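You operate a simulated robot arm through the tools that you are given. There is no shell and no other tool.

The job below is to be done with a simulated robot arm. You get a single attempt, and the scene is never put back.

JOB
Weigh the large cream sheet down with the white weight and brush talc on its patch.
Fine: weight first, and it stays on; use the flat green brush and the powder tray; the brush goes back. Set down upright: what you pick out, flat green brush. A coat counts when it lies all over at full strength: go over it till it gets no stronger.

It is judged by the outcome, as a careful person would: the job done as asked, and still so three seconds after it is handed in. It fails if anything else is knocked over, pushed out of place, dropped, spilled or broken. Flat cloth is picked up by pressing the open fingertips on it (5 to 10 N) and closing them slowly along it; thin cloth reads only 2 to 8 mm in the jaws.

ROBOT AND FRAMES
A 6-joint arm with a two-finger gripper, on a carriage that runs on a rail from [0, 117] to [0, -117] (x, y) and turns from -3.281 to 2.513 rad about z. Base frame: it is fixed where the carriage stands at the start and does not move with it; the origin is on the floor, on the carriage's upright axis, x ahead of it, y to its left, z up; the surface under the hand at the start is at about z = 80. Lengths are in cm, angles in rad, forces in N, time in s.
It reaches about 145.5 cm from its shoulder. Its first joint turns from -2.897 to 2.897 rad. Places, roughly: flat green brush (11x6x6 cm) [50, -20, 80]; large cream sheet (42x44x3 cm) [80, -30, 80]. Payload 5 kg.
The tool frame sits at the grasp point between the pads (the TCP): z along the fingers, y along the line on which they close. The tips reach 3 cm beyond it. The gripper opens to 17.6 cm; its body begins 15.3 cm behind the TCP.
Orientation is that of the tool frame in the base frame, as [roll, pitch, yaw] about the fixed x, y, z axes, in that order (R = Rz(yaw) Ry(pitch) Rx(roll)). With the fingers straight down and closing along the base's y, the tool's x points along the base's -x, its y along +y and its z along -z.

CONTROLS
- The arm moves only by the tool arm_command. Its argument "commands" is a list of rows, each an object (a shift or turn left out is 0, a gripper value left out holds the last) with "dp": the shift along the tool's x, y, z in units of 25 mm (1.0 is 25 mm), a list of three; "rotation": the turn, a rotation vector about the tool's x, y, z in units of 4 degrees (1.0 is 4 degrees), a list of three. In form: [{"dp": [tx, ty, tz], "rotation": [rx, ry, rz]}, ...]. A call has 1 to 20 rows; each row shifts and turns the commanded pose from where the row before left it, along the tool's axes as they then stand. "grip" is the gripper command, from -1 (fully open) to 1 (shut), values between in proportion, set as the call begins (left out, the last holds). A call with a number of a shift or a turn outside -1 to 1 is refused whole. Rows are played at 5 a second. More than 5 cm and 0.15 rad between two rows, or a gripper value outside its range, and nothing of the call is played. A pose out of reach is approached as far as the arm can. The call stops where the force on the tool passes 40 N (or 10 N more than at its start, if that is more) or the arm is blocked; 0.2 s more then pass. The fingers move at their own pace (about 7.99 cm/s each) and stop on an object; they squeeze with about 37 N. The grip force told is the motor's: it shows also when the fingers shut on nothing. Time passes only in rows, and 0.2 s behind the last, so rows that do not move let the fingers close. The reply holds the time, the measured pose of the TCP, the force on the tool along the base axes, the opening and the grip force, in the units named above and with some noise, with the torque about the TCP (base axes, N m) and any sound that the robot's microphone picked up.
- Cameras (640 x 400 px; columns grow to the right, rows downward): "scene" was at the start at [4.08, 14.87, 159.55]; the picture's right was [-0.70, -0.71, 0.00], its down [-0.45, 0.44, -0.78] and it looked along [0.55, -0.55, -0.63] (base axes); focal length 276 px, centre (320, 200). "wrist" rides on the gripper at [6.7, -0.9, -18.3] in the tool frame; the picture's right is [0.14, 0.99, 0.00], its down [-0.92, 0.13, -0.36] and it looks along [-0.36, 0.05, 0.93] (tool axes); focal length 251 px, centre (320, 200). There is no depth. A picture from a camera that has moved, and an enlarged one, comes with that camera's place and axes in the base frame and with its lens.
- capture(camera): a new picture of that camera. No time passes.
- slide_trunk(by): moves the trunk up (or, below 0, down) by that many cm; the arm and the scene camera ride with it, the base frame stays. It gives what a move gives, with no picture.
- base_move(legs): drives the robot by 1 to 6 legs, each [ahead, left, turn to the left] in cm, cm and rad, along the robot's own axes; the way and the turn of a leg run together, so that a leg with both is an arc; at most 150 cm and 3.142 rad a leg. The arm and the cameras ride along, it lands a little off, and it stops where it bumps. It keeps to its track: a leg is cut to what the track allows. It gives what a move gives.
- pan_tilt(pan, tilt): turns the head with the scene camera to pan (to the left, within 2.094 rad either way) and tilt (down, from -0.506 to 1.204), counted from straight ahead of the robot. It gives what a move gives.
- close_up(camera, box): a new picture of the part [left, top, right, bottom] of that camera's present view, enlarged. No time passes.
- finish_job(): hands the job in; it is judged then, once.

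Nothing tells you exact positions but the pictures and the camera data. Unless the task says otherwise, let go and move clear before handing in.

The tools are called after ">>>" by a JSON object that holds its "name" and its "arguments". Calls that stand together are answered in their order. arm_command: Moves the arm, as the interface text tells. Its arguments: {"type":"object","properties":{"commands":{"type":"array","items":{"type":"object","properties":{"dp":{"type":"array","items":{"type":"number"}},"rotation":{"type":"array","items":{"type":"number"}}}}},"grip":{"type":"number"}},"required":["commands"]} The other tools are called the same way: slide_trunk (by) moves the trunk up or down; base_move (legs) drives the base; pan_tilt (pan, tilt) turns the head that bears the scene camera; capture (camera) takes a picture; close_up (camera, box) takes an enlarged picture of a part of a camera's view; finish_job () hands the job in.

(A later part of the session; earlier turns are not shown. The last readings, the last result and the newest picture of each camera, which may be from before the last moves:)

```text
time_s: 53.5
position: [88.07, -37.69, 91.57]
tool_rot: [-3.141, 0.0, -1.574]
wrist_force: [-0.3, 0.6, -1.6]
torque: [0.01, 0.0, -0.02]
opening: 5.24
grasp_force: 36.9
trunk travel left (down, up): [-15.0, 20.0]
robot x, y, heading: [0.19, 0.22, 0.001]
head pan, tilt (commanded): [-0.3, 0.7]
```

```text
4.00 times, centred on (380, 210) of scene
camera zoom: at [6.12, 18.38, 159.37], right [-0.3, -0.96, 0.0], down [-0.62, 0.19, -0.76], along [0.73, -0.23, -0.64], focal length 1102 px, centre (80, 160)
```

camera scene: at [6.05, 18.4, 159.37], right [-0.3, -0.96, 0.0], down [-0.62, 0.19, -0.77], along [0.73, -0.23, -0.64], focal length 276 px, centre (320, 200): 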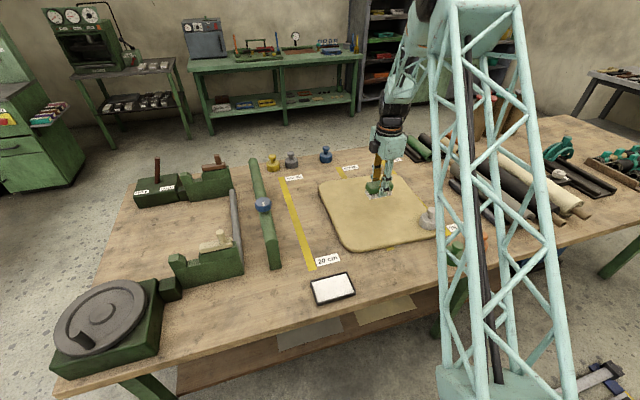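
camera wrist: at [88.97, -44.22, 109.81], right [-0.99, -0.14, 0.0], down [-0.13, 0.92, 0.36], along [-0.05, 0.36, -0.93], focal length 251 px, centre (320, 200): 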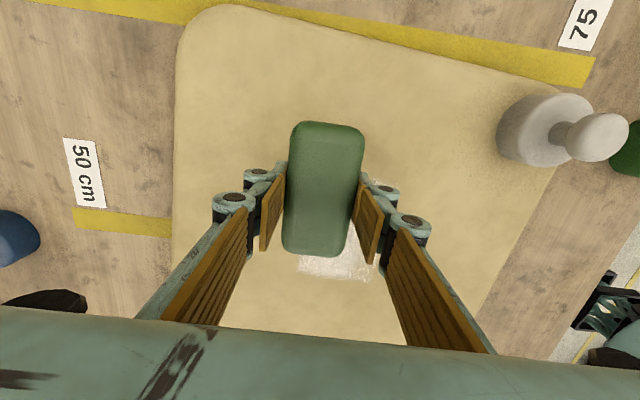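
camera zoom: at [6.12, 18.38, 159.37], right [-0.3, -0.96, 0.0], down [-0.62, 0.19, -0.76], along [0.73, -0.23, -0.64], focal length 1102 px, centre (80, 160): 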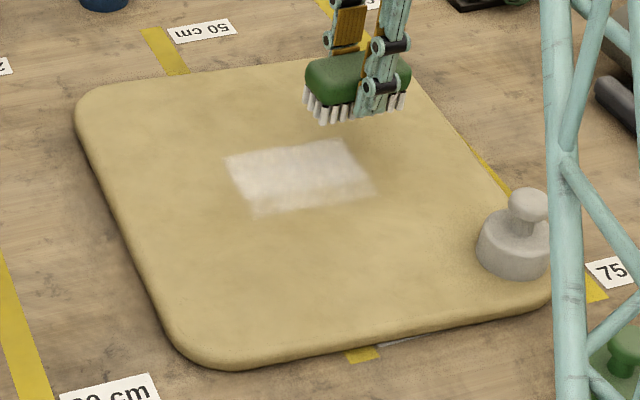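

Talc shows clearly where I brushed, so the coat takes on the upper face. I'll zoom in on the mark to see whether any edge of it reveals a patch boundary.

>>> {"name": "close_up", "arguments": {"camera": "scene", "box": [350, 185, 420, 225]}}

>>> {"name": "close_up", "arguments": {"camera": "scene", "box": [315, 165, 395, 215]}}

>>> {"name": "close_up", "arguments": {"camera": "scene", "box": [325, 205, 405, 255]}}

```text
9.14 times, centred on (385, 205) of scene
camera zoom: at [6.12, 18.38, 159.37], right [-0.3, -0.96, 0.0], down [-0.62, 0.19, -0.76], along [0.73, -0.23, -0.64], focal length 2518 px, centre (-274, 154)
```

zoom: 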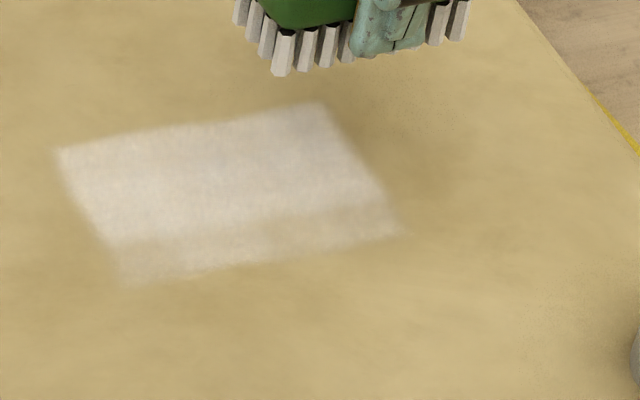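

```text
8.00 times, centred on (355, 190) of scene
camera zoom: at [6.12, 18.38, 159.37], right [-0.3, -0.96, 0.0], down [-0.62, 0.19, -0.76], along [0.73, -0.23, -0.64], focal length 2204 px, centre (40, 280)
```

zoom: 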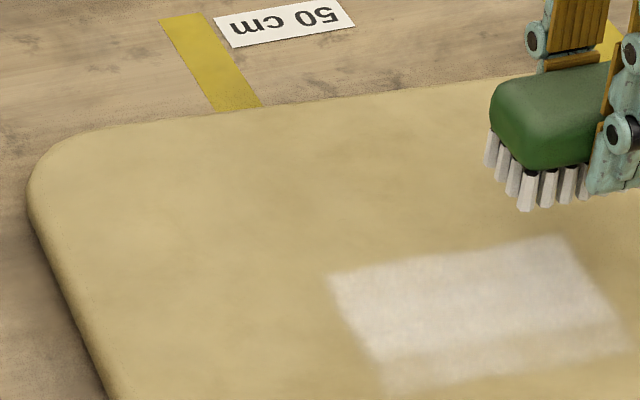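

```text
8.00 times, centred on (365, 230) of scene
camera zoom: at [6.12, 18.38, 159.37], right [-0.3, -0.96, 0.0], down [-0.62, 0.19, -0.76], along [0.73, -0.23, -0.64], focal length 2204 px, centre (-40, -40)
```

zoom: 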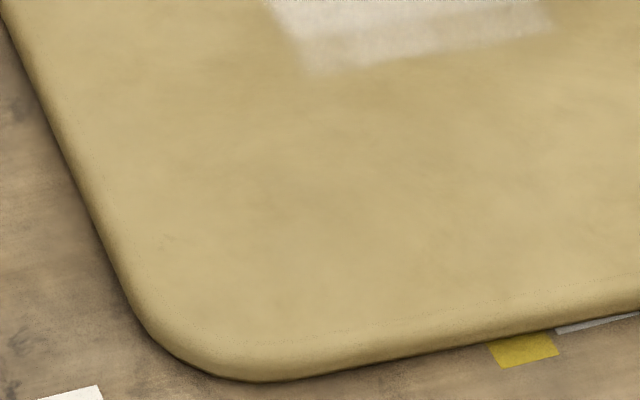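

The mark is soft-edged and shows no clear boundary, so I want to measure it against the brush's own size. I'll move the brush aside to y≈-17.5 so the wrist camera can see the mark from above.

>>> {"name": "arm_command", "arguments": {"commands": [{"dp": [-0.9, 0.18, 0]}, {"dp": [-0.9, 0.18, 0]}, {"dp": [-0.9, 0.18, 0]}, {"dp": [-0.9, 0.18, 0]}, {"dp": [-0.9, 0.18, 0]}, {"dp": [-0.9, 0.18, 0]}, {"dp": [-0.9, 0.18, 0]}, {"dp": [-0.9, 0.18, 0]}, {"dp": [-0.9, 0.18, 0]}]}}

>>> {"name": "capture", "arguments": {"camera": "wrist"}}

>>> {"name": "close_up", "arguments": {"camera": "wrist", "box": [220, 0, 420, 125]}}

```text
time_s: 55.5
position: [83.99, -17.2, 91.55]
tool_rot: [-3.14, -0.001, -1.572]
wrist_force: [1.0, 0.7, -2.0]
torque: [0.0, 0.04, 0.01]
opening: 5.25
grasp_force: 36.9
trunk travel left (down, up): [-15.0, 20.0]
robot x, y, heading: [-0.05, 0.33, -0.004]
head pan, tilt (commanded): [-0.3, 0.7]
```

```text
taken
camera wrist: at [84.89, -23.84, 109.9], right [-0.99, -0.14, 0.0], down [-0.13, 0.92, 0.36], along [-0.05, 0.36, -0.93], focal length 251 px, centre (320, 200)
```

wrist: 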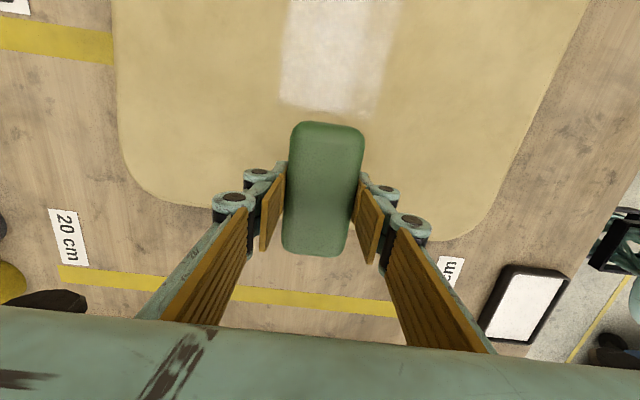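

```text
3.20 times, centred on (320, 62) of wrist
camera zoom: at [84.89, -23.84, 109.9], right [-0.99, -0.14, 0.0], down [-0.13, 0.92, 0.36], along [-0.05, 0.36, -0.93], focal length 805 px, centre (320, 640)
```

zoom: 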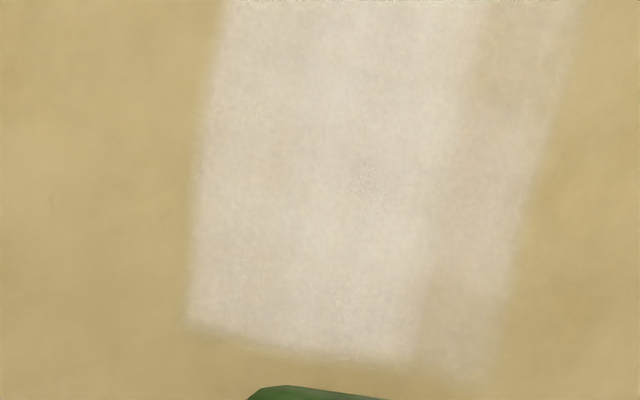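

I measure the mark at about x 79–89, y −37 to −23, a little wider than the brush itself. I'll brush further along this middle strip (y≈-30) to build the coat and see whether it stops at some boundary.

>>> {"name": "arm_command", "arguments": {"commands": [{"dp": [0.86, 0.33, 0]}, {"dp": [0.86, 0.33, 0]}, {"dp": [0.86, 0.33, 0]}, {"dp": [0.86, 0.33, 0]}, {"dp": [0.86, 0.33, 0]}, {"dp": [0.86, 0.33, 0]}, {"dp": [0, 0, 0.9]}, {"dp": [0, 0, 0.9]}, {"dp": [0, 0, 0.15]}, {}]}}

>>> {"name": "arm_command", "arguments": {"commands": [{"dp": [0, 0, 0.06]}, {}]}}

```text
time_s: 57.7
position: [78.94, -30.37, 86.68]
tool_rot: [-3.14, 0.0, -1.573]
wrist_force: [-3.9, 0.9, 8.9]
torque: [0.09, 0.14, 0.01]
opening: 5.25
grasp_force: 37.0
trunk travel left (down, up): [-15.0, 20.0]
robot x, y, heading: [-0.0, -0.1, 0.0]
head pan, tilt (commanded): [-0.3, 0.7]
```

```text
time_s: 58.3
position: [79.0, -30.37, 86.63]
tool_rot: [-3.14, -0.003, -1.572]
wrist_force: [-3.7, -1.3, 28.0]
torque: [-0.05, 0.1, 0.02]
opening: 5.28
grasp_force: 37.1
trunk travel left (down, up): [-15.0, 20.0]
robot x, y, heading: [0.07, 0.01, 0.003]
head pan, tilt (commanded): [-0.3, 0.7]
```

That press is firmer than needed (28 N). I'll back off slightly and stroke from here toward the far side.

>>> {"name": "arm_command", "arguments": {"commands": [{"dp": [0, 0, -0.06]}, {"dp": [0, -0.5, 0]}, {"dp": [0, -0.5, 0]}, {"dp": [0, -0.5, 0]}, {"dp": [0, -0.5, 0]}, {"dp": [0, -0.5, 0]}, {"dp": [0, -0.5, 0]}, {"dp": [0, -0.5, 0]}, {"dp": [0, -0.5, 0]}, {"dp": [0, -0.5, 0]}, {"dp": [0, -0.5, 0]}, {"dp": [0, -0.5, 0]}, {"dp": [0, -0.5, 0]}, {"dp": [0, -0.5, 0]}, {"dp": [0, -0.5, 0]}]}}

>>> {"name": "close_up", "arguments": {"camera": "scene", "box": [310, 150, 450, 260]}}

```text
time_s: 61.5
position: [96.38, -30.23, 86.62]
tool_rot: [-3.141, -0.001, -1.571]
wrist_force: [-0.5, 0.4, -1.0]
torque: [-0.04, -0.09, 0.0]
opening: 5.22
grasp_force: 36.8
trunk travel left (down, up): [-15.0, 20.0]
robot x, y, heading: [-0.14, 0.01, -0.003]
head pan, tilt (commanded): [-0.3, 0.7]
```

```text
3.64 times, centred on (380, 205) of scene
camera zoom: at [6.06, 18.38, 159.37], right [-0.3, -0.96, 0.0], down [-0.62, 0.19, -0.77], along [0.73, -0.23, -0.64], focal length 1002 px, centre (102, 182)
```

zoom: 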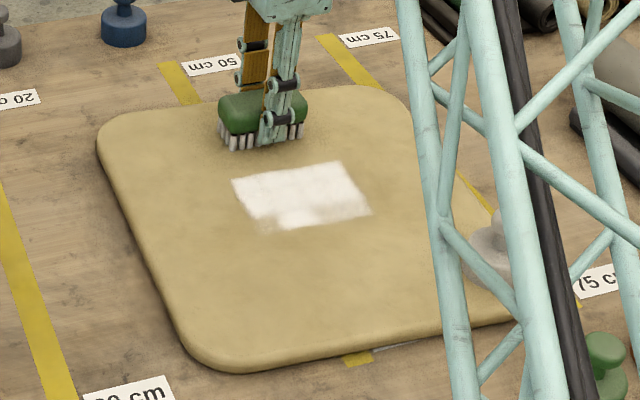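

The talc did not spread past the earlier outline even though I brushed well beyond it. That suggests the patch is this rectangle, about x 79–89 and y −37 to −23. I'll lift and take a closer look.

>>> {"name": "arm_command", "arguments": {"commands": [{"dp": [0, 0, -0.8]}, {"dp": [0, 0, -1]}]}}

>>> {"name": "close_up", "arguments": {"camera": "scene", "box": [350, 180, 410, 220]}}

>>> {"name": "capture", "arguments": {"camera": "wrist"}}

```text
time_s: 62.1
position: [96.61, -30.2, 91.12]
tool_rot: [3.141, 0.0, -1.574]
wrist_force: [-0.5, -0.1, -1.5]
torque: [0.02, 0.02, -0.01]
opening: 5.24
grasp_force: 36.9
trunk travel left (down, up): [-15.0, 20.0]
robot x, y, heading: [0.28, 0.1, 0.001]
head pan, tilt (commanded): [-0.3, 0.7]
```

```text
10.00 times, centred on (380, 200) of scene
camera zoom: at [6.1, 18.38, 159.39], right [-0.3, -0.96, 0.0], down [-0.62, 0.19, -0.77], along [0.73, -0.23, -0.64], focal length 2755 px, centre (-280, 200)
```

zoom: 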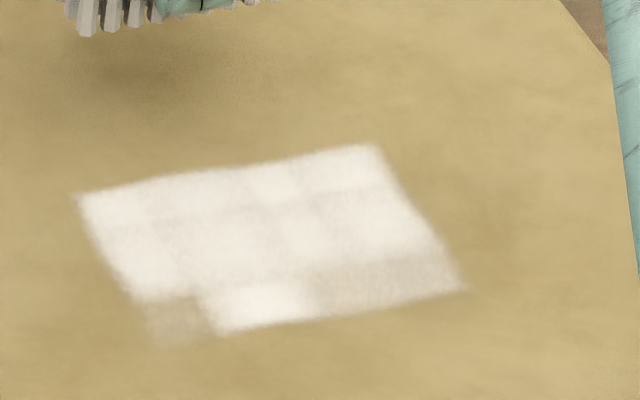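

```text
taken
camera wrist: at [97.45, -36.82, 109.5], right [-0.99, -0.14, 0.0], down [-0.13, 0.92, 0.36], along [-0.05, 0.36, -0.93], focal length 251 px, centre (320, 200)
```

wrist: 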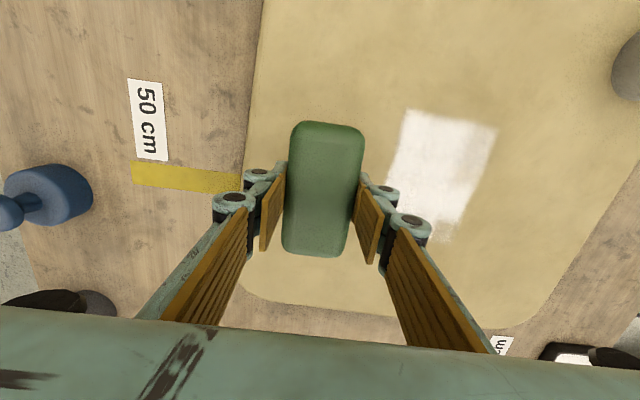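

The coat shows in cells about 3 cm across, and the near row is still weak. I'm not sure the brush kept contact on the far part of that stroke, so I'll lower again here at x≈96 and feel for contact to test whether talc takes there.

>>> {"name": "arm_command", "arguments": {"commands": [{"dp": [0, 0, 0.9]}, {"dp": [0, 0, 0.85]}, {}]}}

>>> {"name": "arm_command", "arguments": {"commands": [{"dp": [0, 0, 0.08]}, {}]}}

>>> {"name": "arm_command", "arguments": {"commands": [{"dp": [0, 0, 0.06]}, {}]}}

```text
time_s: 62.9
position: [96.51, -30.22, 86.65]
tool_rot: [-3.141, -0.001, -1.574]
wrist_force: [0.5, 0.2, -2.1]
torque: [0.01, 0.07, 0.01]
opening: 5.26
grasp_force: 36.9
trunk travel left (down, up): [-15.0, 20.0]
robot x, y, heading: [0.18, 0.25, 0.003]
head pan, tilt (commanded): [-0.3, 0.7]
```

```text
time_s: 63.5
position: [96.41, -30.22, 86.57]
tool_rot: [3.14, 0.0, -1.573]
wrist_force: [0.4, -0.3, 2.3]
torque: [0.04, 0.05, -0.01]
opening: 5.24
grasp_force: 36.5
trunk travel left (down, up): [-15.0, 20.0]
robot x, y, heading: [0.12, -0.29, -0.005]
head pan, tilt (commanded): [-0.3, 0.7]
```

```text
time_s: 64.1
position: [96.38, -30.14, 86.51]
tool_rot: [-3.139, 0.0, -1.571]
wrist_force: [-0.5, -0.3, 14.1]
torque: [0.14, 0.22, 0.0]
opening: 5.24
grasp_force: 36.7
trunk travel left (down, up): [-15.0, 20.0]
robot x, y, heading: [0.48, -0.05, -0.005]
head pan, tilt (commanded): [-0.3, 0.7]
```

Contact is firm here (about 15 N). I'll stroke a few centimetres back toward the mark and check for talc.

>>> {"name": "arm_command", "arguments": {"commands": [{"dp": [0, 0.4, -0.01]}, {"dp": [0, 0.4, -0.01]}, {"dp": [0, 0.4, -0.01]}]}}

>>> {"name": "arm_command", "arguments": {"commands": [{"dp": [0, 0.4, -0.01]}, {"dp": [0, 0.4, -0.01]}, {"dp": [0, 0.4, -0.01]}]}}

>>> {"name": "arm_command", "arguments": {"commands": [{"dp": [0, 0, -0.8]}, {"dp": [0, 0, -1]}, {"dp": [0, -1, 0]}, {"dp": [0, -1, 0]}, {"dp": [0, -1, 0]}]}}

>>> {"name": "close_up", "arguments": {"camera": "scene", "box": [340, 165, 420, 220]}}

>>> {"name": "capture", "arguments": {"camera": "wrist"}}

```text
time_s: 64.9
position: [93.46, -30.12, 86.64]
tool_rot: [3.141, 0.001, -1.572]
wrist_force: [5.3, 0.3, 11.8]
torque: [-0.18, -0.46, 0.13]
opening: 5.24
grasp_force: 37.6
trunk travel left (down, up): [-15.0, 20.0]
robot x, y, heading: [0.1, 0.06, 0.001]
head pan, tilt (commanded): [-0.3, 0.7]
```

```text
time_s: 65.7
position: [90.51, -30.06, 86.51]
tool_rot: [3.141, -0.001, -1.572]
wrist_force: [2.8, 1.7, 11.8]
torque: [-0.2, -0.3, 0.1]
opening: 5.23
grasp_force: 36.9
trunk travel left (down, up): [-15.0, 20.0]
robot x, y, heading: [0.29, 0.06, -0.0]
head pan, tilt (commanded): [-0.3, 0.7]
```

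```text
time_s: 66.9
position: [98.08, -30.19, 91.13]
tool_rot: [-3.141, 0.0, -1.572]
wrist_force: [-0.8, -0.4, -1.3]
torque: [-0.04, -0.07, -0.01]
opening: 5.23
grasp_force: 36.8
trunk travel left (down, up): [-15.0, 20.0]
robot x, y, heading: [0.1, 0.23, 0.0]
head pan, tilt (commanded): [-0.3, 0.7]
```

```text
7.27 times, centred on (380, 192) of scene
camera zoom: at [6.06, 18.38, 159.37], right [-0.3, -0.96, 0.0], down [-0.62, 0.19, -0.77], along [0.73, -0.23, -0.64], focal length 2003 px, centre (-116, 254)
```

zoom: 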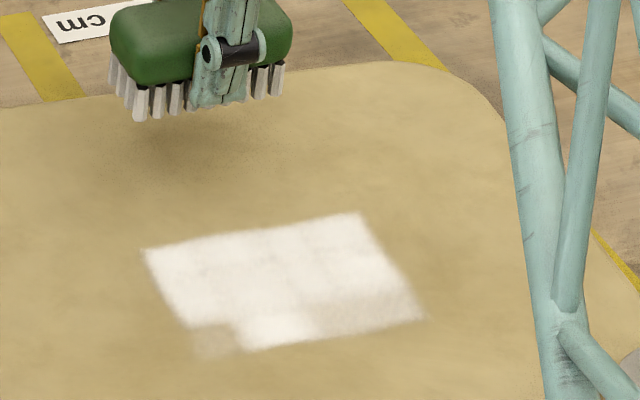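

```text
taken
camera wrist: at [98.97, -36.79, 109.4], right [-0.99, -0.14, 0.0], down [-0.13, 0.92, 0.36], along [-0.05, 0.36, -0.93], focal length 251 px, centre (320, 200)
```

wrist: 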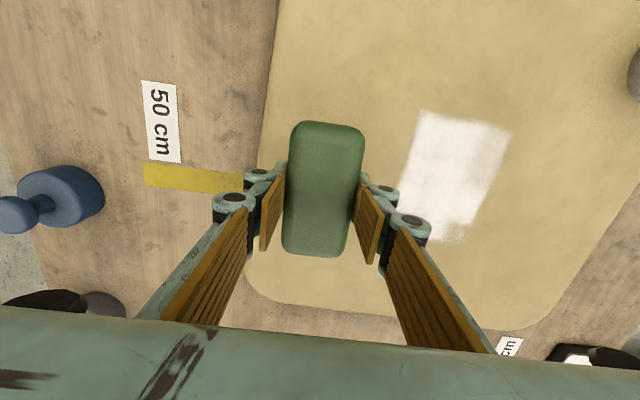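

Full contact out there left no talc, so the patch's far edge is at x≈89. Now I'll test the near side by stroking from x≈72 toward the mark.

>>> {"name": "arm_command", "arguments": {"commands": [{"dp": [0, 0.95, 0]}, {"dp": [0, 0.95, 0]}, {"dp": [0, 0.95, 0]}, {"dp": [0, 0.95, 0]}, {"dp": [0, 0.95, 0]}, {"dp": [0, 0.95, 0]}, {"dp": [0, 0.95, 0]}, {"dp": [0, 0.95, 0]}, {"dp": [0, 0.95, 0]}, {"dp": [0, 0.95, 0]}, {"dp": [0, 0.95, 0]}, {"dp": [0, 0, 0.9]}, {"dp": [0, 0, 0.75]}, {}]}}

>>> {"name": "arm_command", "arguments": {"commands": [{"dp": [0, 0, 0.06]}, {}]}}

>>> {"name": "arm_command", "arguments": {"commands": [{"dp": [0, 0, 0.06]}, {}]}}

```text
time_s: 69.9
position: [71.92, -30.29, 86.78]
tool_rot: [3.141, 0.0, -1.574]
wrist_force: [-0.2, -0.4, -1.9]
torque: [0.02, 0.11, 0.02]
opening: 5.23
grasp_force: 37.4
trunk travel left (down, up): [-15.0, 20.0]
robot x, y, heading: [0.04, 0.16, 0.0]
head pan, tilt (commanded): [-0.3, 0.7]
```

```text
time_s: 70.5
position: [71.92, -30.26, 86.76]
tool_rot: [-3.14, 0.001, -1.572]
wrist_force: [0.4, -0.3, -1.4]
torque: [0.0, 0.02, -0.03]
opening: 5.23
grasp_force: 37.1
trunk travel left (down, up): [-15.0, 20.0]
robot x, y, heading: [0.31, 0.22, 0.002]
head pan, tilt (commanded): [-0.3, 0.7]
```

```text
time_s: 71.1
position: [71.87, -30.24, 86.67]
tool_rot: [-3.14, 0.0, -1.575]
wrist_force: [-0.1, 0.4, -1.1]
torque: [-0.02, 0.01, 0.01]
opening: 5.23
grasp_force: 36.4
trunk travel left (down, up): [-15.0, 20.0]
robot x, y, heading: [0.5, 0.03, 0.0]
head pan, tilt (commanded): [-0.3, 0.7]
```

>>> {"name": "arm_command", "arguments": {"commands": [{"dp": [0, 0, 0.06]}, {}]}}

>>> {"name": "arm_command", "arguments": {"commands": [{"dp": [0, 0, 0.05]}, {}]}}

```text
time_s: 71.7
position: [71.84, -30.26, 86.39]
tool_rot: [-3.14, -0.001, -1.572]
wrist_force: [0.4, -0.7, 7.8]
torque: [0.09, 0.05, 0.02]
opening: 5.26
grasp_force: 36.8
trunk travel left (down, up): [-15.0, 20.0]
robot x, y, heading: [-0.23, -0.1, 0.002]
head pan, tilt (commanded): [-0.3, 0.7]
```

```text
time_s: 72.3
position: [71.81, -30.2, 86.52]
tool_rot: [-3.139, -0.001, -1.571]
wrist_force: [4.6, -1.3, 24.4]
torque: [0.12, -0.04, -0.01]
opening: 5.25
grasp_force: 37.1
trunk travel left (down, up): [-15.0, 20.0]
robot x, y, heading: [-0.16, 0.15, -0.002]
head pan, tilt (commanded): [-0.3, 0.7]
```

>>> {"name": "arm_command", "arguments": {"commands": [{"dp": [0, -0.4, -0.04]}, {"dp": [0, -0.4, 0]}, {"dp": [0, -0.4, 0]}, {"dp": [0, -0.4, 0]}, {"dp": [0, -0.4, 0]}]}}

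>>> {"name": "arm_command", "arguments": {"commands": [{"dp": [0, -0.4, -0.01]}, {"dp": [0, -0.4, -0.01]}, {"dp": [0, -0.4, 0]}, {"dp": [0, -0.4, 0]}, {"dp": [0, -0.4, 0]}]}}

>>> {"name": "close_up", "arguments": {"camera": "scene", "box": [340, 165, 420, 240]}}

```text
time_s: 73.5
position: [76.62, -30.15, 86.56]
tool_rot: [-3.141, 0.001, -1.571]
wrist_force: [-14.3, -0.7, 19.8]
torque: [0.08, 0.46, 0.16]
opening: 5.22
grasp_force: 37.0
trunk travel left (down, up): [-15.0, 20.0]
robot x, y, heading: [0.04, -0.16, 0.003]
head pan, tilt (commanded): [-0.3, 0.7]
```

```text
time_s: 74.7
position: [81.63, -30.21, 86.48]
tool_rot: [-3.142, 0.001, -1.571]
wrist_force: [-8.6, 1.6, 10.0]
torque: [0.04, 0.19, 0.1]
opening: 5.25
grasp_force: 37.0
trunk travel left (down, up): [-15.0, 20.0]
robot x, y, heading: [0.04, -0.11, 0.007]
head pan, tilt (commanded): [-0.3, 0.7]
```

```text
5.33 times, centred on (380, 202) of scene
camera zoom: at [6.01, 18.4, 159.37], right [-0.3, -0.96, 0.0], down [-0.61, 0.19, -0.77], along [0.73, -0.23, -0.64], focal length 1469 px, centre (0, 187)
```

zoom: 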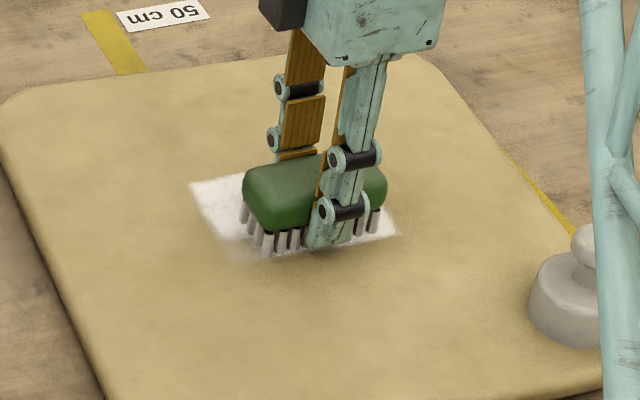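

There's no talc on the near side either, so the patch seems to be about x 79–89. I'll lift, look at the coat, and check how much powder is left on the bristles.

>>> {"name": "arm_command", "arguments": {"commands": [{"dp": [0, 0, -0.8]}, {"dp": [0, 0, -1]}, {"dp": [-1, 0, 0]}, {"dp": [-1, 0, 0]}, {"dp": [-1, 0, 0]}, {"dp": [-1, 0, 0]}, {"dp": [-1, 0, 0]}, {"dp": [-0.4, 0, 0]}]}}

>>> {"name": "close_up", "arguments": {"camera": "scene", "box": [350, 185, 410, 222]}}

>>> {"name": "close_up", "arguments": {"camera": "wrist", "box": [220, 0, 420, 125]}}

>>> {"name": "close_up", "arguments": {"camera": "scene", "box": [310, 165, 430, 250]}}

```text
time_s: 76.5
position: [81.78, -16.6, 90.99]
tool_rot: [-3.14, -0.001, -1.571]
wrist_force: [-0.5, 0.0, -1.6]
torque: [-0.04, 0.0, -0.01]
opening: 5.22
grasp_force: 37.4
trunk travel left (down, up): [-15.0, 20.0]
robot x, y, heading: [0.31, 0.19, 0.005]
head pan, tilt (commanded): [-0.3, 0.7]
```

```text
10.67 times, centred on (380, 204) of scene
camera zoom: at [6.09, 18.38, 159.37], right [-0.3, -0.96, 0.0], down [-0.62, 0.19, -0.77], along [0.73, -0.23, -0.64], focal length 2938 px, centre (-320, 163)
```

zoom: 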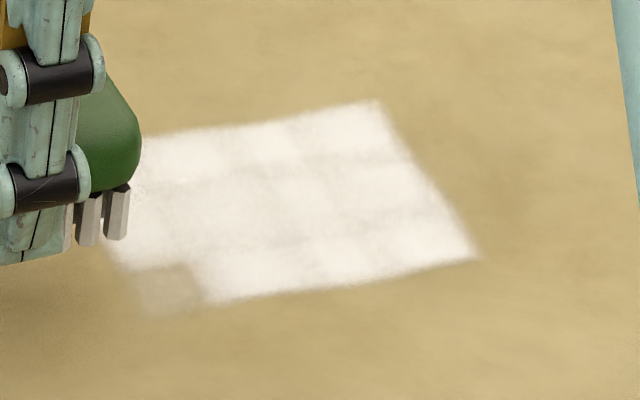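

```text
3.20 times, centred on (320, 62) of wrist
camera zoom: at [82.63, -23.24, 109.28], right [-0.99, -0.14, 0.0], down [-0.13, 0.92, 0.36], along [-0.05, 0.36, -0.93], focal length 805 px, centre (320, 640)
```

zoom: 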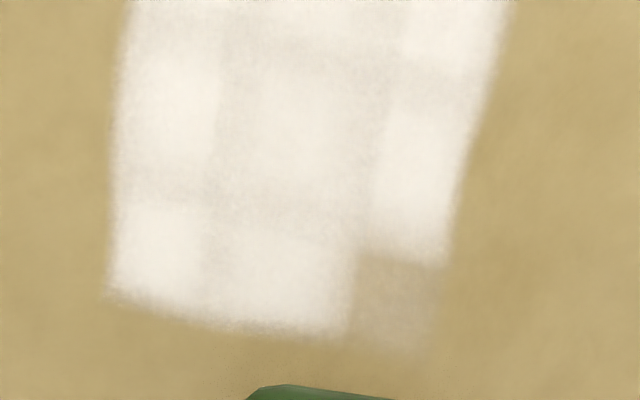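

```text
4.71 times, centred on (370, 208) of scene
camera zoom: at [6.09, 18.38, 159.37], right [-0.3, -0.96, 0.0], down [-0.62, 0.19, -0.77], along [0.73, -0.23, -0.64], focal length 1296 px, centre (85, 165)
```

zoom: 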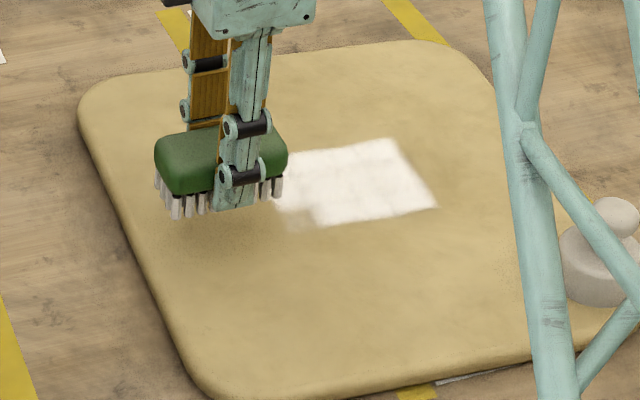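

All the cells look well coated except the near-left one (about [80.7,-24.8]), and the patch may go a little further sideways. I'll stroke along y≈-23 to finish that cell and test for coverage beyond y=-23.

>>> {"name": "arm_command", "arguments": {"commands": [{"dp": [0.85, 0.77, 0]}, {"dp": [0.85, 0.77, 0]}, {"dp": [0.85, 0.77, 0]}, {"dp": [0, 0, 0.9]}, {"dp": [0, 0, 0.8]}, {}]}}

>>> {"name": "arm_command", "arguments": {"commands": [{"dp": [0, 0, 0.06]}, {}]}}

>>> {"name": "arm_command", "arguments": {"commands": [{"dp": [0, 0, 0.06]}, {}]}}

```text
time_s: 77.9
position: [76.14, -22.97, 86.58]
tool_rot: [3.142, 0.0, -1.573]
wrist_force: [1.6, 1.2, -1.8]
torque: [0.02, 0.1, -0.02]
opening: 5.22
grasp_force: 36.9
trunk travel left (down, up): [-15.0, 20.0]
robot x, y, heading: [-0.03, 0.16, 0.001]
head pan, tilt (commanded): [-0.3, 0.7]
```

```text
time_s: 78.5
position: [76.1, -23.17, 86.46]
tool_rot: [3.141, -0.002, -1.574]
wrist_force: [-0.4, 0.5, -2.5]
torque: [0.04, -0.02, -0.05]
opening: 5.23
grasp_force: 37.0
trunk travel left (down, up): [-15.0, 20.0]
robot x, y, heading: [0.01, -0.05, -0.0]
head pan, tilt (commanded): [-0.3, 0.7]
```

```text
time_s: 79.1
position: [76.07, -23.04, 86.54]
tool_rot: [-3.141, 0.0, -1.572]
wrist_force: [-4.1, -2.4, 12.7]
torque: [0.08, 0.47, 0.03]
opening: 5.27
grasp_force: 36.6
trunk travel left (down, up): [-15.0, 20.0]
robot x, y, heading: [-0.22, 0.25, 0.001]
head pan, tilt (commanded): [-0.3, 0.7]
```

>>> {"name": "arm_command", "arguments": {"commands": [{"dp": [0, -0.4, 0]}, {"dp": [0, -0.4, 0]}, {"dp": [0, -0.4, 0]}, {"dp": [0, -0.4, 0]}, {"dp": [0, -0.4, 0]}, {"dp": [0, -0.4, 0]}, {"dp": [0, -0.4, 0]}]}}

>>> {"name": "arm_command", "arguments": {"commands": [{"dp": [0, -0.4, 0]}, {"dp": [0, -0.4, 0]}, {"dp": [0, -0.4, 0.01]}, {"dp": [0, -0.4, 0.01]}, {"dp": [0, -0.4, 0.01]}, {"dp": [0, -0.4, 0.01]}, {"dp": [0, -0.4, 0.01]}]}}

>>> {"name": "arm_command", "arguments": {"commands": [{"dp": [0, 0.4, 0]}, {"dp": [0, 0.4, 0]}, {"dp": [0, 0.4, 0]}, {"dp": [0, 0.4, -0.01]}, {"dp": [0, 0.4, -0.01]}, {"dp": [0, 0.4, -0.01]}, {"dp": [0, 0.4, -0.01]}, {"dp": [0, 0.4, -0.01]}, {"dp": [0, 0.4, 0]}, {"dp": [0, 0.4, 0]}, {"dp": [0, 0.4, 0]}, {"dp": [0, 0.4, 0]}]}}

>>> {"name": "arm_command", "arguments": {"commands": [{"dp": [0, 0, -0.8]}, {"dp": [0, 0, -1]}]}}

>>> {"name": "close_up", "arguments": {"camera": "scene", "box": [335, 175, 415, 225]}}

>>> {"name": "capture", "arguments": {"camera": "wrist"}}

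```text
time_s: 80.7
position: [82.85, -23.13, 86.38]
tool_rot: [-3.141, 0.001, -1.571]
wrist_force: [-13.8, 0.1, 17.9]
torque: [-0.08, 0.4, 0.05]
opening: 5.24
grasp_force: 36.9
trunk travel left (down, up): [-15.0, 20.0]
robot x, y, heading: [0.16, -0.18, -0.003]
head pan, tilt (commanded): [-0.3, 0.7]
```

```text
time_s: 82.3
position: [89.78, -22.95, 86.44]
tool_rot: [-3.139, 0.0, -1.573]
wrist_force: [-18.7, 0.5, 23.2]
torque: [0.01, 0.5, 0.04]
opening: 5.23
grasp_force: 37.3
trunk travel left (down, up): [-15.0, 20.0]
robot x, y, heading: [-0.26, 0.24, -0.001]
head pan, tilt (commanded): [-0.3, 0.7]
```

```text
time_s: 84.9
position: [77.74, -23.03, 86.49]
tool_rot: [3.139, 0.001, -1.572]
wrist_force: [1.6, -0.3, 9.3]
torque: [-0.19, -0.19, 0.09]
opening: 5.24
grasp_force: 36.8
trunk travel left (down, up): [-15.0, 20.0]
robot x, y, heading: [0.14, -0.14, 0.003]
head pan, tilt (commanded): [-0.3, 0.7]
```

```text
time_s: 85.5
position: [77.87, -23.06, 90.87]
tool_rot: [3.14, -0.001, -1.572]
wrist_force: [0.6, -0.7, -1.8]
torque: [0.03, -0.01, -0.03]
opening: 5.22
grasp_force: 36.7
trunk travel left (down, up): [-15.0, 20.0]
robot x, y, heading: [-0.29, 0.01, 0.002]
head pan, tilt (commanded): [-0.3, 0.7]
```

```text
8.00 times, centred on (375, 200) of scene
camera zoom: at [6.13, 18.37, 159.38], right [-0.3, -0.96, 0.0], down [-0.62, 0.19, -0.76], along [0.73, -0.23, -0.64], focal length 2204 px, centre (-120, 200)
```

zoom: 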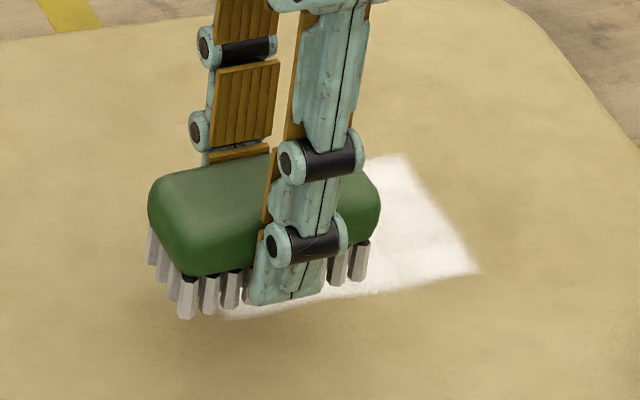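

```text
taken
camera wrist: at [78.88, -29.59, 109.23], right [-0.99, -0.14, 0.0], down [-0.13, 0.92, 0.36], along [-0.05, 0.36, -0.93], focal length 251 px, centre (320, 200)
```

wrist: 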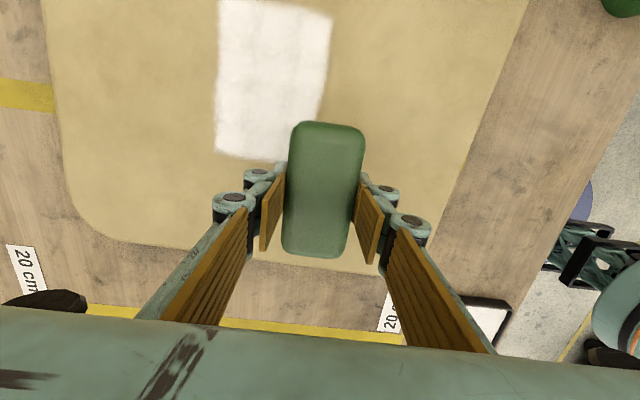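

The left edge of the patch stays at y≈-23 even with contact beyond it. Next I'll stroke along y≈-37 to check the right edge.

>>> {"name": "arm_command", "arguments": {"commands": [{"dp": [0.93, 0.06, 0]}, {"dp": [0.93, 0.06, 0]}, {"dp": [0.93, 0.06, 0]}, {"dp": [0.93, 0.06, 0]}, {"dp": [0.93, 0.06, 0]}, {"dp": [0.93, 0.06, 0]}, {"dp": [0, 0, 0.9]}, {"dp": [0, 0, 0.8]}, {}]}}

>>> {"name": "arm_command", "arguments": {"commands": [{"dp": [0, 0, 0.06]}, {}]}}

>>> {"name": "arm_command", "arguments": {"commands": [{"dp": [0, 0, 0.05]}, {}]}}

```text
time_s: 87.5
position: [76.96, -36.91, 86.8]
tool_rot: [-3.141, 0.002, -1.573]
wrist_force: [1.0, -1.5, -1.8]
torque: [0.03, 0.05, -0.02]
opening: 5.23
grasp_force: 36.6
trunk travel left (down, up): [-15.0, 20.0]
robot x, y, heading: [0.49, -0.11, 0.002]
head pan, tilt (commanded): [-0.3, 0.7]
```

```text
time_s: 88.1
position: [76.99, -36.9, 86.58]
tool_rot: [-3.141, -0.002, -1.574]
wrist_force: [-0.2, -0.6, -1.9]
torque: [0.01, 0.03, -0.04]
opening: 5.23
grasp_force: 36.8
trunk travel left (down, up): [-15.0, 20.0]
robot x, y, heading: [0.32, -0.14, 0.002]
head pan, tilt (commanded): [-0.3, 0.7]
```

```text
time_s: 88.7
position: [77.08, -36.91, 86.29]
tool_rot: [3.14, -0.001, -1.572]
wrist_force: [-0.3, 0.6, 0.3]
torque: [0.11, 0.02, 0.02]
opening: 5.21
grasp_force: 37.0
trunk travel left (down, up): [-15.0, 20.0]
robot x, y, heading: [-0.01, -0.19, -0.005]
head pan, tilt (commanded): [-0.3, 0.7]
```

>>> {"name": "arm_command", "arguments": {"commands": [{"dp": [0, 0, 0.04]}, {}]}}

>>> {"name": "arm_command", "arguments": {"commands": [{"dp": [0, -0.4, 0]}, {"dp": [0, -0.4, 0]}, {"dp": [0, -0.4, 0]}, {"dp": [0, -0.4, 0]}, {"dp": [0, -0.4, 0]}, {"dp": [0, -0.4, 0]}, {"dp": [0, -0.4, 0]}]}}

>>> {"name": "arm_command", "arguments": {"commands": [{"dp": [0, -0.4, 0]}, {"dp": [0, -0.4, 0]}, {"dp": [0, -0.4, 0.01]}, {"dp": [0, -0.4, 0.01]}, {"dp": [0, -0.4, 0.01]}, {"dp": [0, -0.4, 0.01]}, {"dp": [0, -0.4, 0.01]}]}}

>>> {"name": "arm_command", "arguments": {"commands": [{"dp": [0, 0.4, 0]}, {"dp": [0, 0.4, 0]}, {"dp": [0, 0.4, 0]}, {"dp": [0, 0.4, -0.01]}, {"dp": [0, 0.4, -0.01]}, {"dp": [0, 0.4, -0.01]}, {"dp": [0, 0.4, -0.01]}, {"dp": [0, 0.4, -0.01]}, {"dp": [0, 0.4, 0]}, {"dp": [0, 0.4, 0]}, {"dp": [0, 0.4, 0]}, {"dp": [0, 0.4, 0]}]}}

>>> {"name": "arm_command", "arguments": {"commands": [{"dp": [0, 0, -0.8]}, {"dp": [0, 0, -1]}]}}

>>> {"name": "capture", "arguments": {"camera": "wrist"}}

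>>> {"name": "close_up", "arguments": {"camera": "scene", "box": [335, 175, 415, 225]}}

```text
time_s: 89.3
position: [77.16, -36.9, 86.45]
tool_rot: [-3.14, 0.0, -1.573]
wrist_force: [-1.4, 5.3, 16.0]
torque: [0.48, 0.35, 0.04]
opening: 5.24
grasp_force: 36.6
trunk travel left (down, up): [-15.0, 20.0]
robot x, y, heading: [0.03, -0.37, 0.002]
head pan, tilt (commanded): [-0.3, 0.7]
```

```text
time_s: 90.9
position: [83.81, -37.02, 86.5]
tool_rot: [-3.141, -0.001, -1.574]
wrist_force: [-16.8, -0.9, 20.2]
torque: [-0.21, 0.38, -0.08]
opening: 5.2
grasp_force: 37.5
trunk travel left (down, up): [-15.0, 20.0]
robot x, y, heading: [-0.53, -0.13, -0.0]
head pan, tilt (commanded): [-0.3, 0.7]
```

```text
time_s: 92.5
position: [91.02, -36.96, 86.44]
tool_rot: [-3.141, 0.0, -1.572]
wrist_force: [-16.6, -0.8, 23.9]
torque: [-0.13, 0.48, 0.09]
opening: 5.25
grasp_force: 37.4
trunk travel left (down, up): [-15.0, 20.0]
robot x, y, heading: [-0.04, -0.46, -0.005]
head pan, tilt (commanded): [-0.3, 0.7]
```

```text
time_s: 95.1
position: [79.0, -36.88, 86.36]
tool_rot: [3.136, 0.001, -1.573]
wrist_force: [-4.0, 0.5, 2.2]
torque: [-0.17, 0.05, -0.14]
opening: 5.2
grasp_force: 36.8
trunk travel left (down, up): [-15.0, 20.0]
robot x, y, heading: [-0.17, -0.02, 0.003]
head pan, tilt (commanded): [-0.3, 0.7]
```

```text
time_s: 95.7
position: [79.04, -36.85, 90.88]
tool_rot: [3.138, 0.0, -1.572]
wrist_force: [0.1, 0.6, -1.8]
torque: [0.01, 0.09, -0.01]
opening: 5.24
grasp_force: 37.3
trunk travel left (down, up): [-15.0, 20.0]
robot x, y, heading: [-0.08, -0.34, 0.0]
head pan, tilt (commanded): [-0.3, 0.7]
```

```text
taken
camera wrist: at [79.98, -43.53, 109.16], right [-0.99, -0.14, 0.0], down [-0.13, 0.92, 0.36], along [-0.05, 0.36, -0.93], focal length 251 px, centre (320, 200)
```

wrist: 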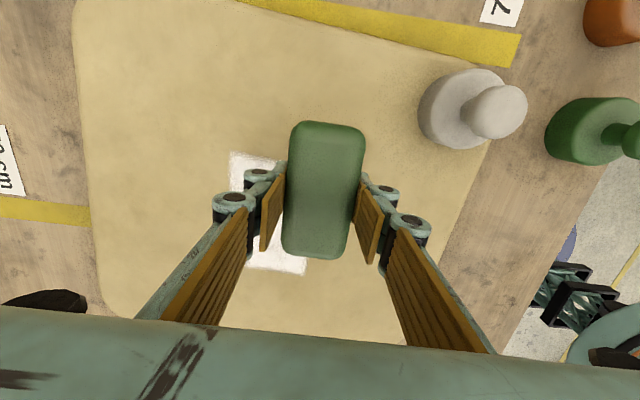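

```text
8.00 times, centred on (375, 200) of scene
camera zoom: at [6.14, 18.37, 159.38], right [-0.3, -0.96, 0.0], down [-0.62, 0.19, -0.76], along [0.73, -0.23, -0.64], focal length 2204 px, centre (-120, 200)
```

zoom: 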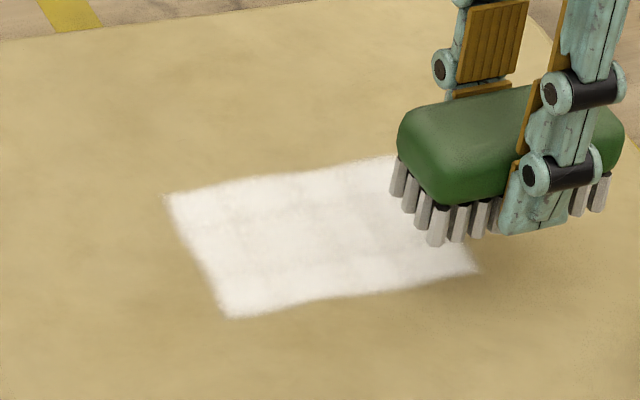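

The patch is now coated over its whole outline with no growth beyond it, so it measures about 10×14 cm, centred at about [84,-30]. I'll recharge the brush at the tray and look at the coat on the way.

>>> {"name": "arm_command", "arguments": {"commands": [{"dp": [0, 0, -0.85]}, {"dp": [-0.98, 0.72, 0]}, {"dp": [-0.98, 0.72, 0]}, {"dp": [-0.98, 0.72, 0]}, {"dp": [-0.98, 0.72, 0]}, {"dp": [-0.98, 0.72, 0]}, {"dp": [-0.98, 0.72, 0]}, {"dp": [-0.98, 0.72, 0]}, {"dp": [-0.98, 0.72, 0]}, {"dp": [-0.98, 0.72, 0]}, {"dp": [-0.98, 0.72, 0]}, {"dp": [-0.98, 0.72, 0]}, {"dp": [-0.98, 0.72, 0]}, {"dp": [-0.98, 0.72, 0]}, {"dp": [-0.98, 0.72, 0]}, {"dp": [-0.98, 0.72, 0]}]}}

>>> {"name": "close_up", "arguments": {"camera": "scene", "box": [350, 185, 410, 222]}}

>>> {"name": "capture", "arguments": {"camera": "scene"}}

>>> {"name": "capture", "arguments": {"camera": "wrist"}}

```text
time_s: 99.1
position: [52.26, -0.05, 92.96]
tool_rot: [-3.141, -0.001, -1.572]
wrist_force: [-0.1, -0.2, -1.4]
torque: [0.07, 0.03, -0.02]
opening: 5.23
grasp_force: 37.0
trunk travel left (down, up): [-15.0, 20.0]
robot x, y, heading: [0.07, 0.2, 0.003]
head pan, tilt (commanded): [-0.3, 0.7]
```

```text
10.67 times, centred on (380, 204) of scene
camera zoom: at [6.12, 18.34, 159.38], right [-0.3, -0.96, 0.0], down [-0.62, 0.19, -0.76], along [0.73, -0.23, -0.64], focal length 2938 px, centre (-320, 163)
```

zoom: 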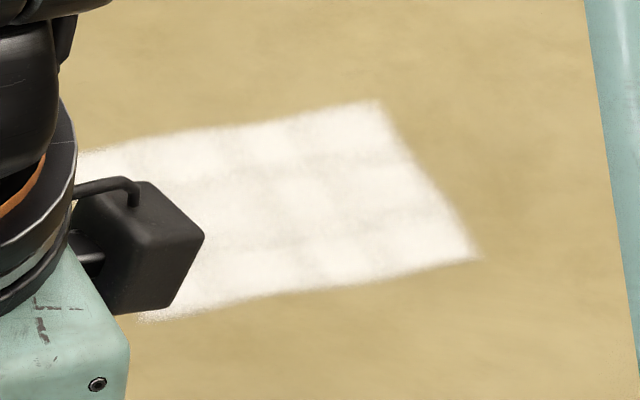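

```text
taken
camera scene: at [6.12, 18.34, 159.38], right [-0.3, -0.96, 0.0], down [-0.62, 0.19, -0.76], along [0.73, -0.23, -0.64], focal length 276 px, centre (320, 200)
```

scene: 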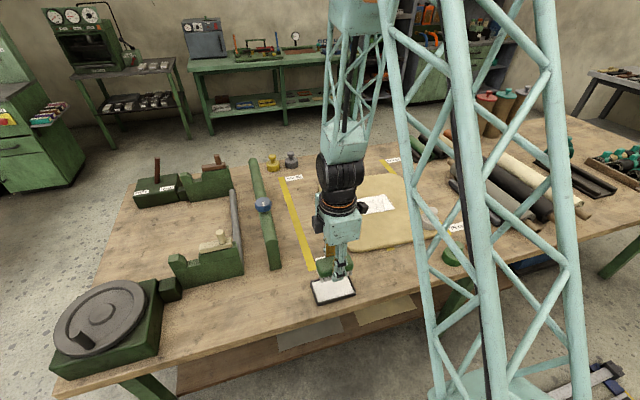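

```text
taken
camera wrist: at [53.05, -6.78, 111.3], right [-0.99, -0.14, 0.0], down [-0.13, 0.92, 0.36], along [-0.05, 0.36, -0.93], focal length 251 px, centre (320, 200)
```

wrist: 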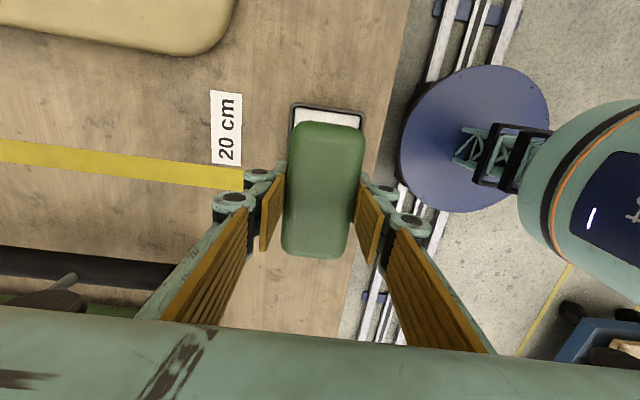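

The brush is over the tray again. I'll centre it slightly and dip.

>>> {"name": "arm_command", "arguments": {"commands": [{"dp": [0.03, 0.12, 0.8]}, {"dp": [0, 0, 0.9]}, {"dp": [0, 0, 0.8]}, {"dp": [0, 0, 0.2]}, {}]}}

>>> {"name": "arm_command", "arguments": {"commands": [{"dp": [0, 0, 0.08]}, {}, {}]}}

>>> {"name": "close_up", "arguments": {"camera": "scene", "box": [290, 240, 380, 315]}}

```text
time_s: 100.3
position: [51.89, -0.24, 86.05]
tool_rot: [3.141, 0.002, -1.574]
wrist_force: [0.6, 0.0, -1.0]
torque: [0.0, 0.02, -0.01]
opening: 5.22
grasp_force: 36.9
trunk travel left (down, up): [-15.0, 20.0]
robot x, y, heading: [0.17, 0.08, -0.006]
head pan, tilt (commanded): [-0.3, 0.7]
```

```text
time_s: 101.1
position: [52.02, -0.2, 85.97]
tool_rot: [-3.141, -0.001, -1.573]
wrist_force: [-0.3, -1.1, -0.4]
torque: [-0.02, 0.02, 0.01]
opening: 5.2
grasp_force: 36.8
trunk travel left (down, up): [-15.0, 20.0]
robot x, y, heading: [0.0, -0.06, 0.001]
head pan, tilt (commanded): [-0.3, 0.7]
```

```text
5.33 times, centred on (335, 278) of scene
camera zoom: at [6.11, 18.38, 159.37], right [-0.3, -0.96, 0.0], down [-0.62, 0.19, -0.76], along [0.73, -0.23, -0.64], focal length 1469 px, centre (240, -213)
```

zoom: 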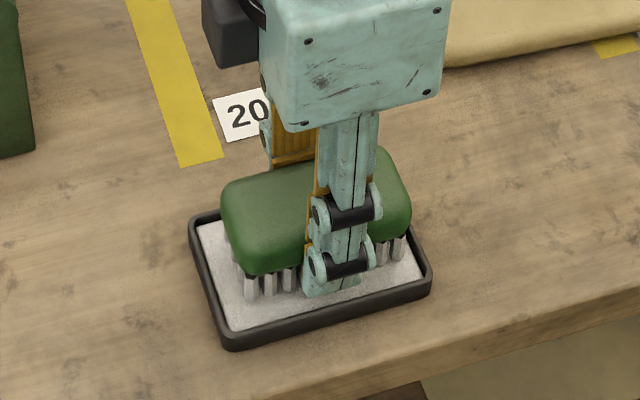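

The brush has slid up slightly in the grip (no contact yet), so I'll go down in small steps until it presses into the powder.

>>> {"name": "arm_command", "arguments": {"commands": [{"dp": [0, 0, 0.08]}, {}]}}

>>> {"name": "arm_command", "arguments": {"commands": [{"dp": [0, 0, 0.06]}, {}]}}

>>> {"name": "close_up", "arguments": {"camera": "scene", "box": [290, 240, 380, 315]}}

```text
time_s: 101.7
position: [51.88, -0.18, 85.7]
tool_rot: [3.141, 0.0, -1.573]
wrist_force: [0.1, 0.0, -1.5]
torque: [0.03, 0.0, 0.0]
opening: 5.25
grasp_force: 36.7
trunk travel left (down, up): [-15.0, 20.0]
robot x, y, heading: [-0.12, -0.24, -0.004]
head pan, tilt (commanded): [-0.3, 0.7]
```

```text
time_s: 102.3
position: [51.9, -0.31, 85.61]
tool_rot: [3.14, 0.001, -1.574]
wrist_force: [0.8, -0.2, -1.6]
torque: [-0.01, -0.02, 0.01]
opening: 5.24
grasp_force: 37.1
trunk travel left (down, up): [-15.0, 20.0]
robot x, y, heading: [0.12, 0.12, 0.002]
head pan, tilt (commanded): [-0.3, 0.7]
```

```text
5.33 times, centred on (335, 278) of scene
camera zoom: at [6.1, 18.38, 159.37], right [-0.3, -0.96, 0.0], down [-0.62, 0.19, -0.76], along [0.73, -0.23, -0.64], focal length 1469 px, centre (240, -213)
```

zoom: 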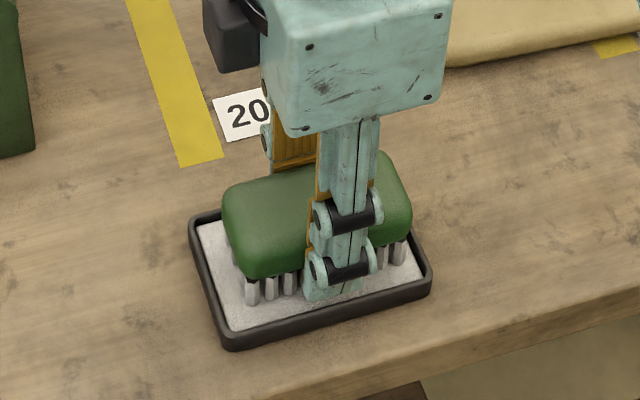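

>>> {"name": "close_up", "arguments": {"camera": "scene", "box": [318, 268, 368, 305]}}

>>> {"name": "arm_command", "arguments": {"commands": [{"dp": [0, 0, 0.06]}, {}]}}

```text
10.81 times, centred on (343, 286) of scene
camera zoom: at [6.1, 18.38, 159.37], right [-0.3, -0.96, 0.0], down [-0.62, 0.19, -0.76], along [0.73, -0.23, -0.64], focal length 2978 px, centre (71, -735)
```

zoom: 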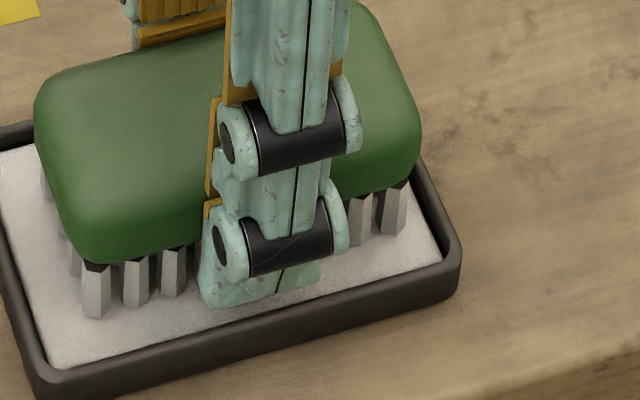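

```text
time_s: 102.9
position: [51.82, -0.26, 85.5]
tool_rot: [-3.141, 0.001, -1.573]
wrist_force: [0.1, 0.4, -2.1]
torque: [0.03, 0.01, -0.02]
opening: 5.24
grasp_force: 37.0
trunk travel left (down, up): [-15.0, 20.0]
robot x, y, heading: [0.06, -0.09, -0.0]
head pan, tilt (commanded): [-0.3, 0.7]
```

>>> {"name": "arm_command", "arguments": {"commands": [{"dp": [0, 0, 0.06]}, {}]}}

>>> {"name": "arm_command", "arguments": {"commands": [{"dp": [0, 0, 0.05]}, {}]}}

>>> {"name": "close_up", "arguments": {"camera": "scene", "box": [318, 268, 368, 305]}}

```text
time_s: 103.5
position: [51.86, -0.28, 85.42]
tool_rot: [3.141, 0.0, -1.573]
wrist_force: [2.4, 1.9, 11.9]
torque: [-0.02, 0.24, 0.02]
opening: 5.23
grasp_force: 36.9
trunk travel left (down, up): [-15.0, 20.0]
robot x, y, heading: [0.1, -0.13, 0.004]
head pan, tilt (commanded): [-0.3, 0.7]
```

```text
time_s: 104.1
position: [51.86, -0.23, 85.24]
tool_rot: [-3.141, 0.0, -1.572]
wrist_force: [3.9, 3.3, 28.1]
torque: [0.05, -0.12, 0.02]
opening: 5.25
grasp_force: 37.3
trunk travel left (down, up): [-15.0, 20.0]
robot x, y, heading: [0.01, 0.23, -0.005]
head pan, tilt (commanded): [-0.3, 0.7]
```

```text
10.81 times, centred on (343, 286) of scene
camera zoom: at [6.03, 18.39, 159.39], right [-0.3, -0.96, 0.0], down [-0.61, 0.19, -0.77], along [0.73, -0.23, -0.64], focal length 2978 px, centre (71, -735)
```

zoom: 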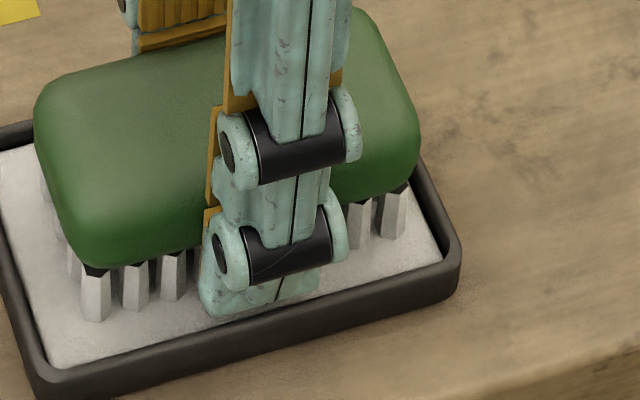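

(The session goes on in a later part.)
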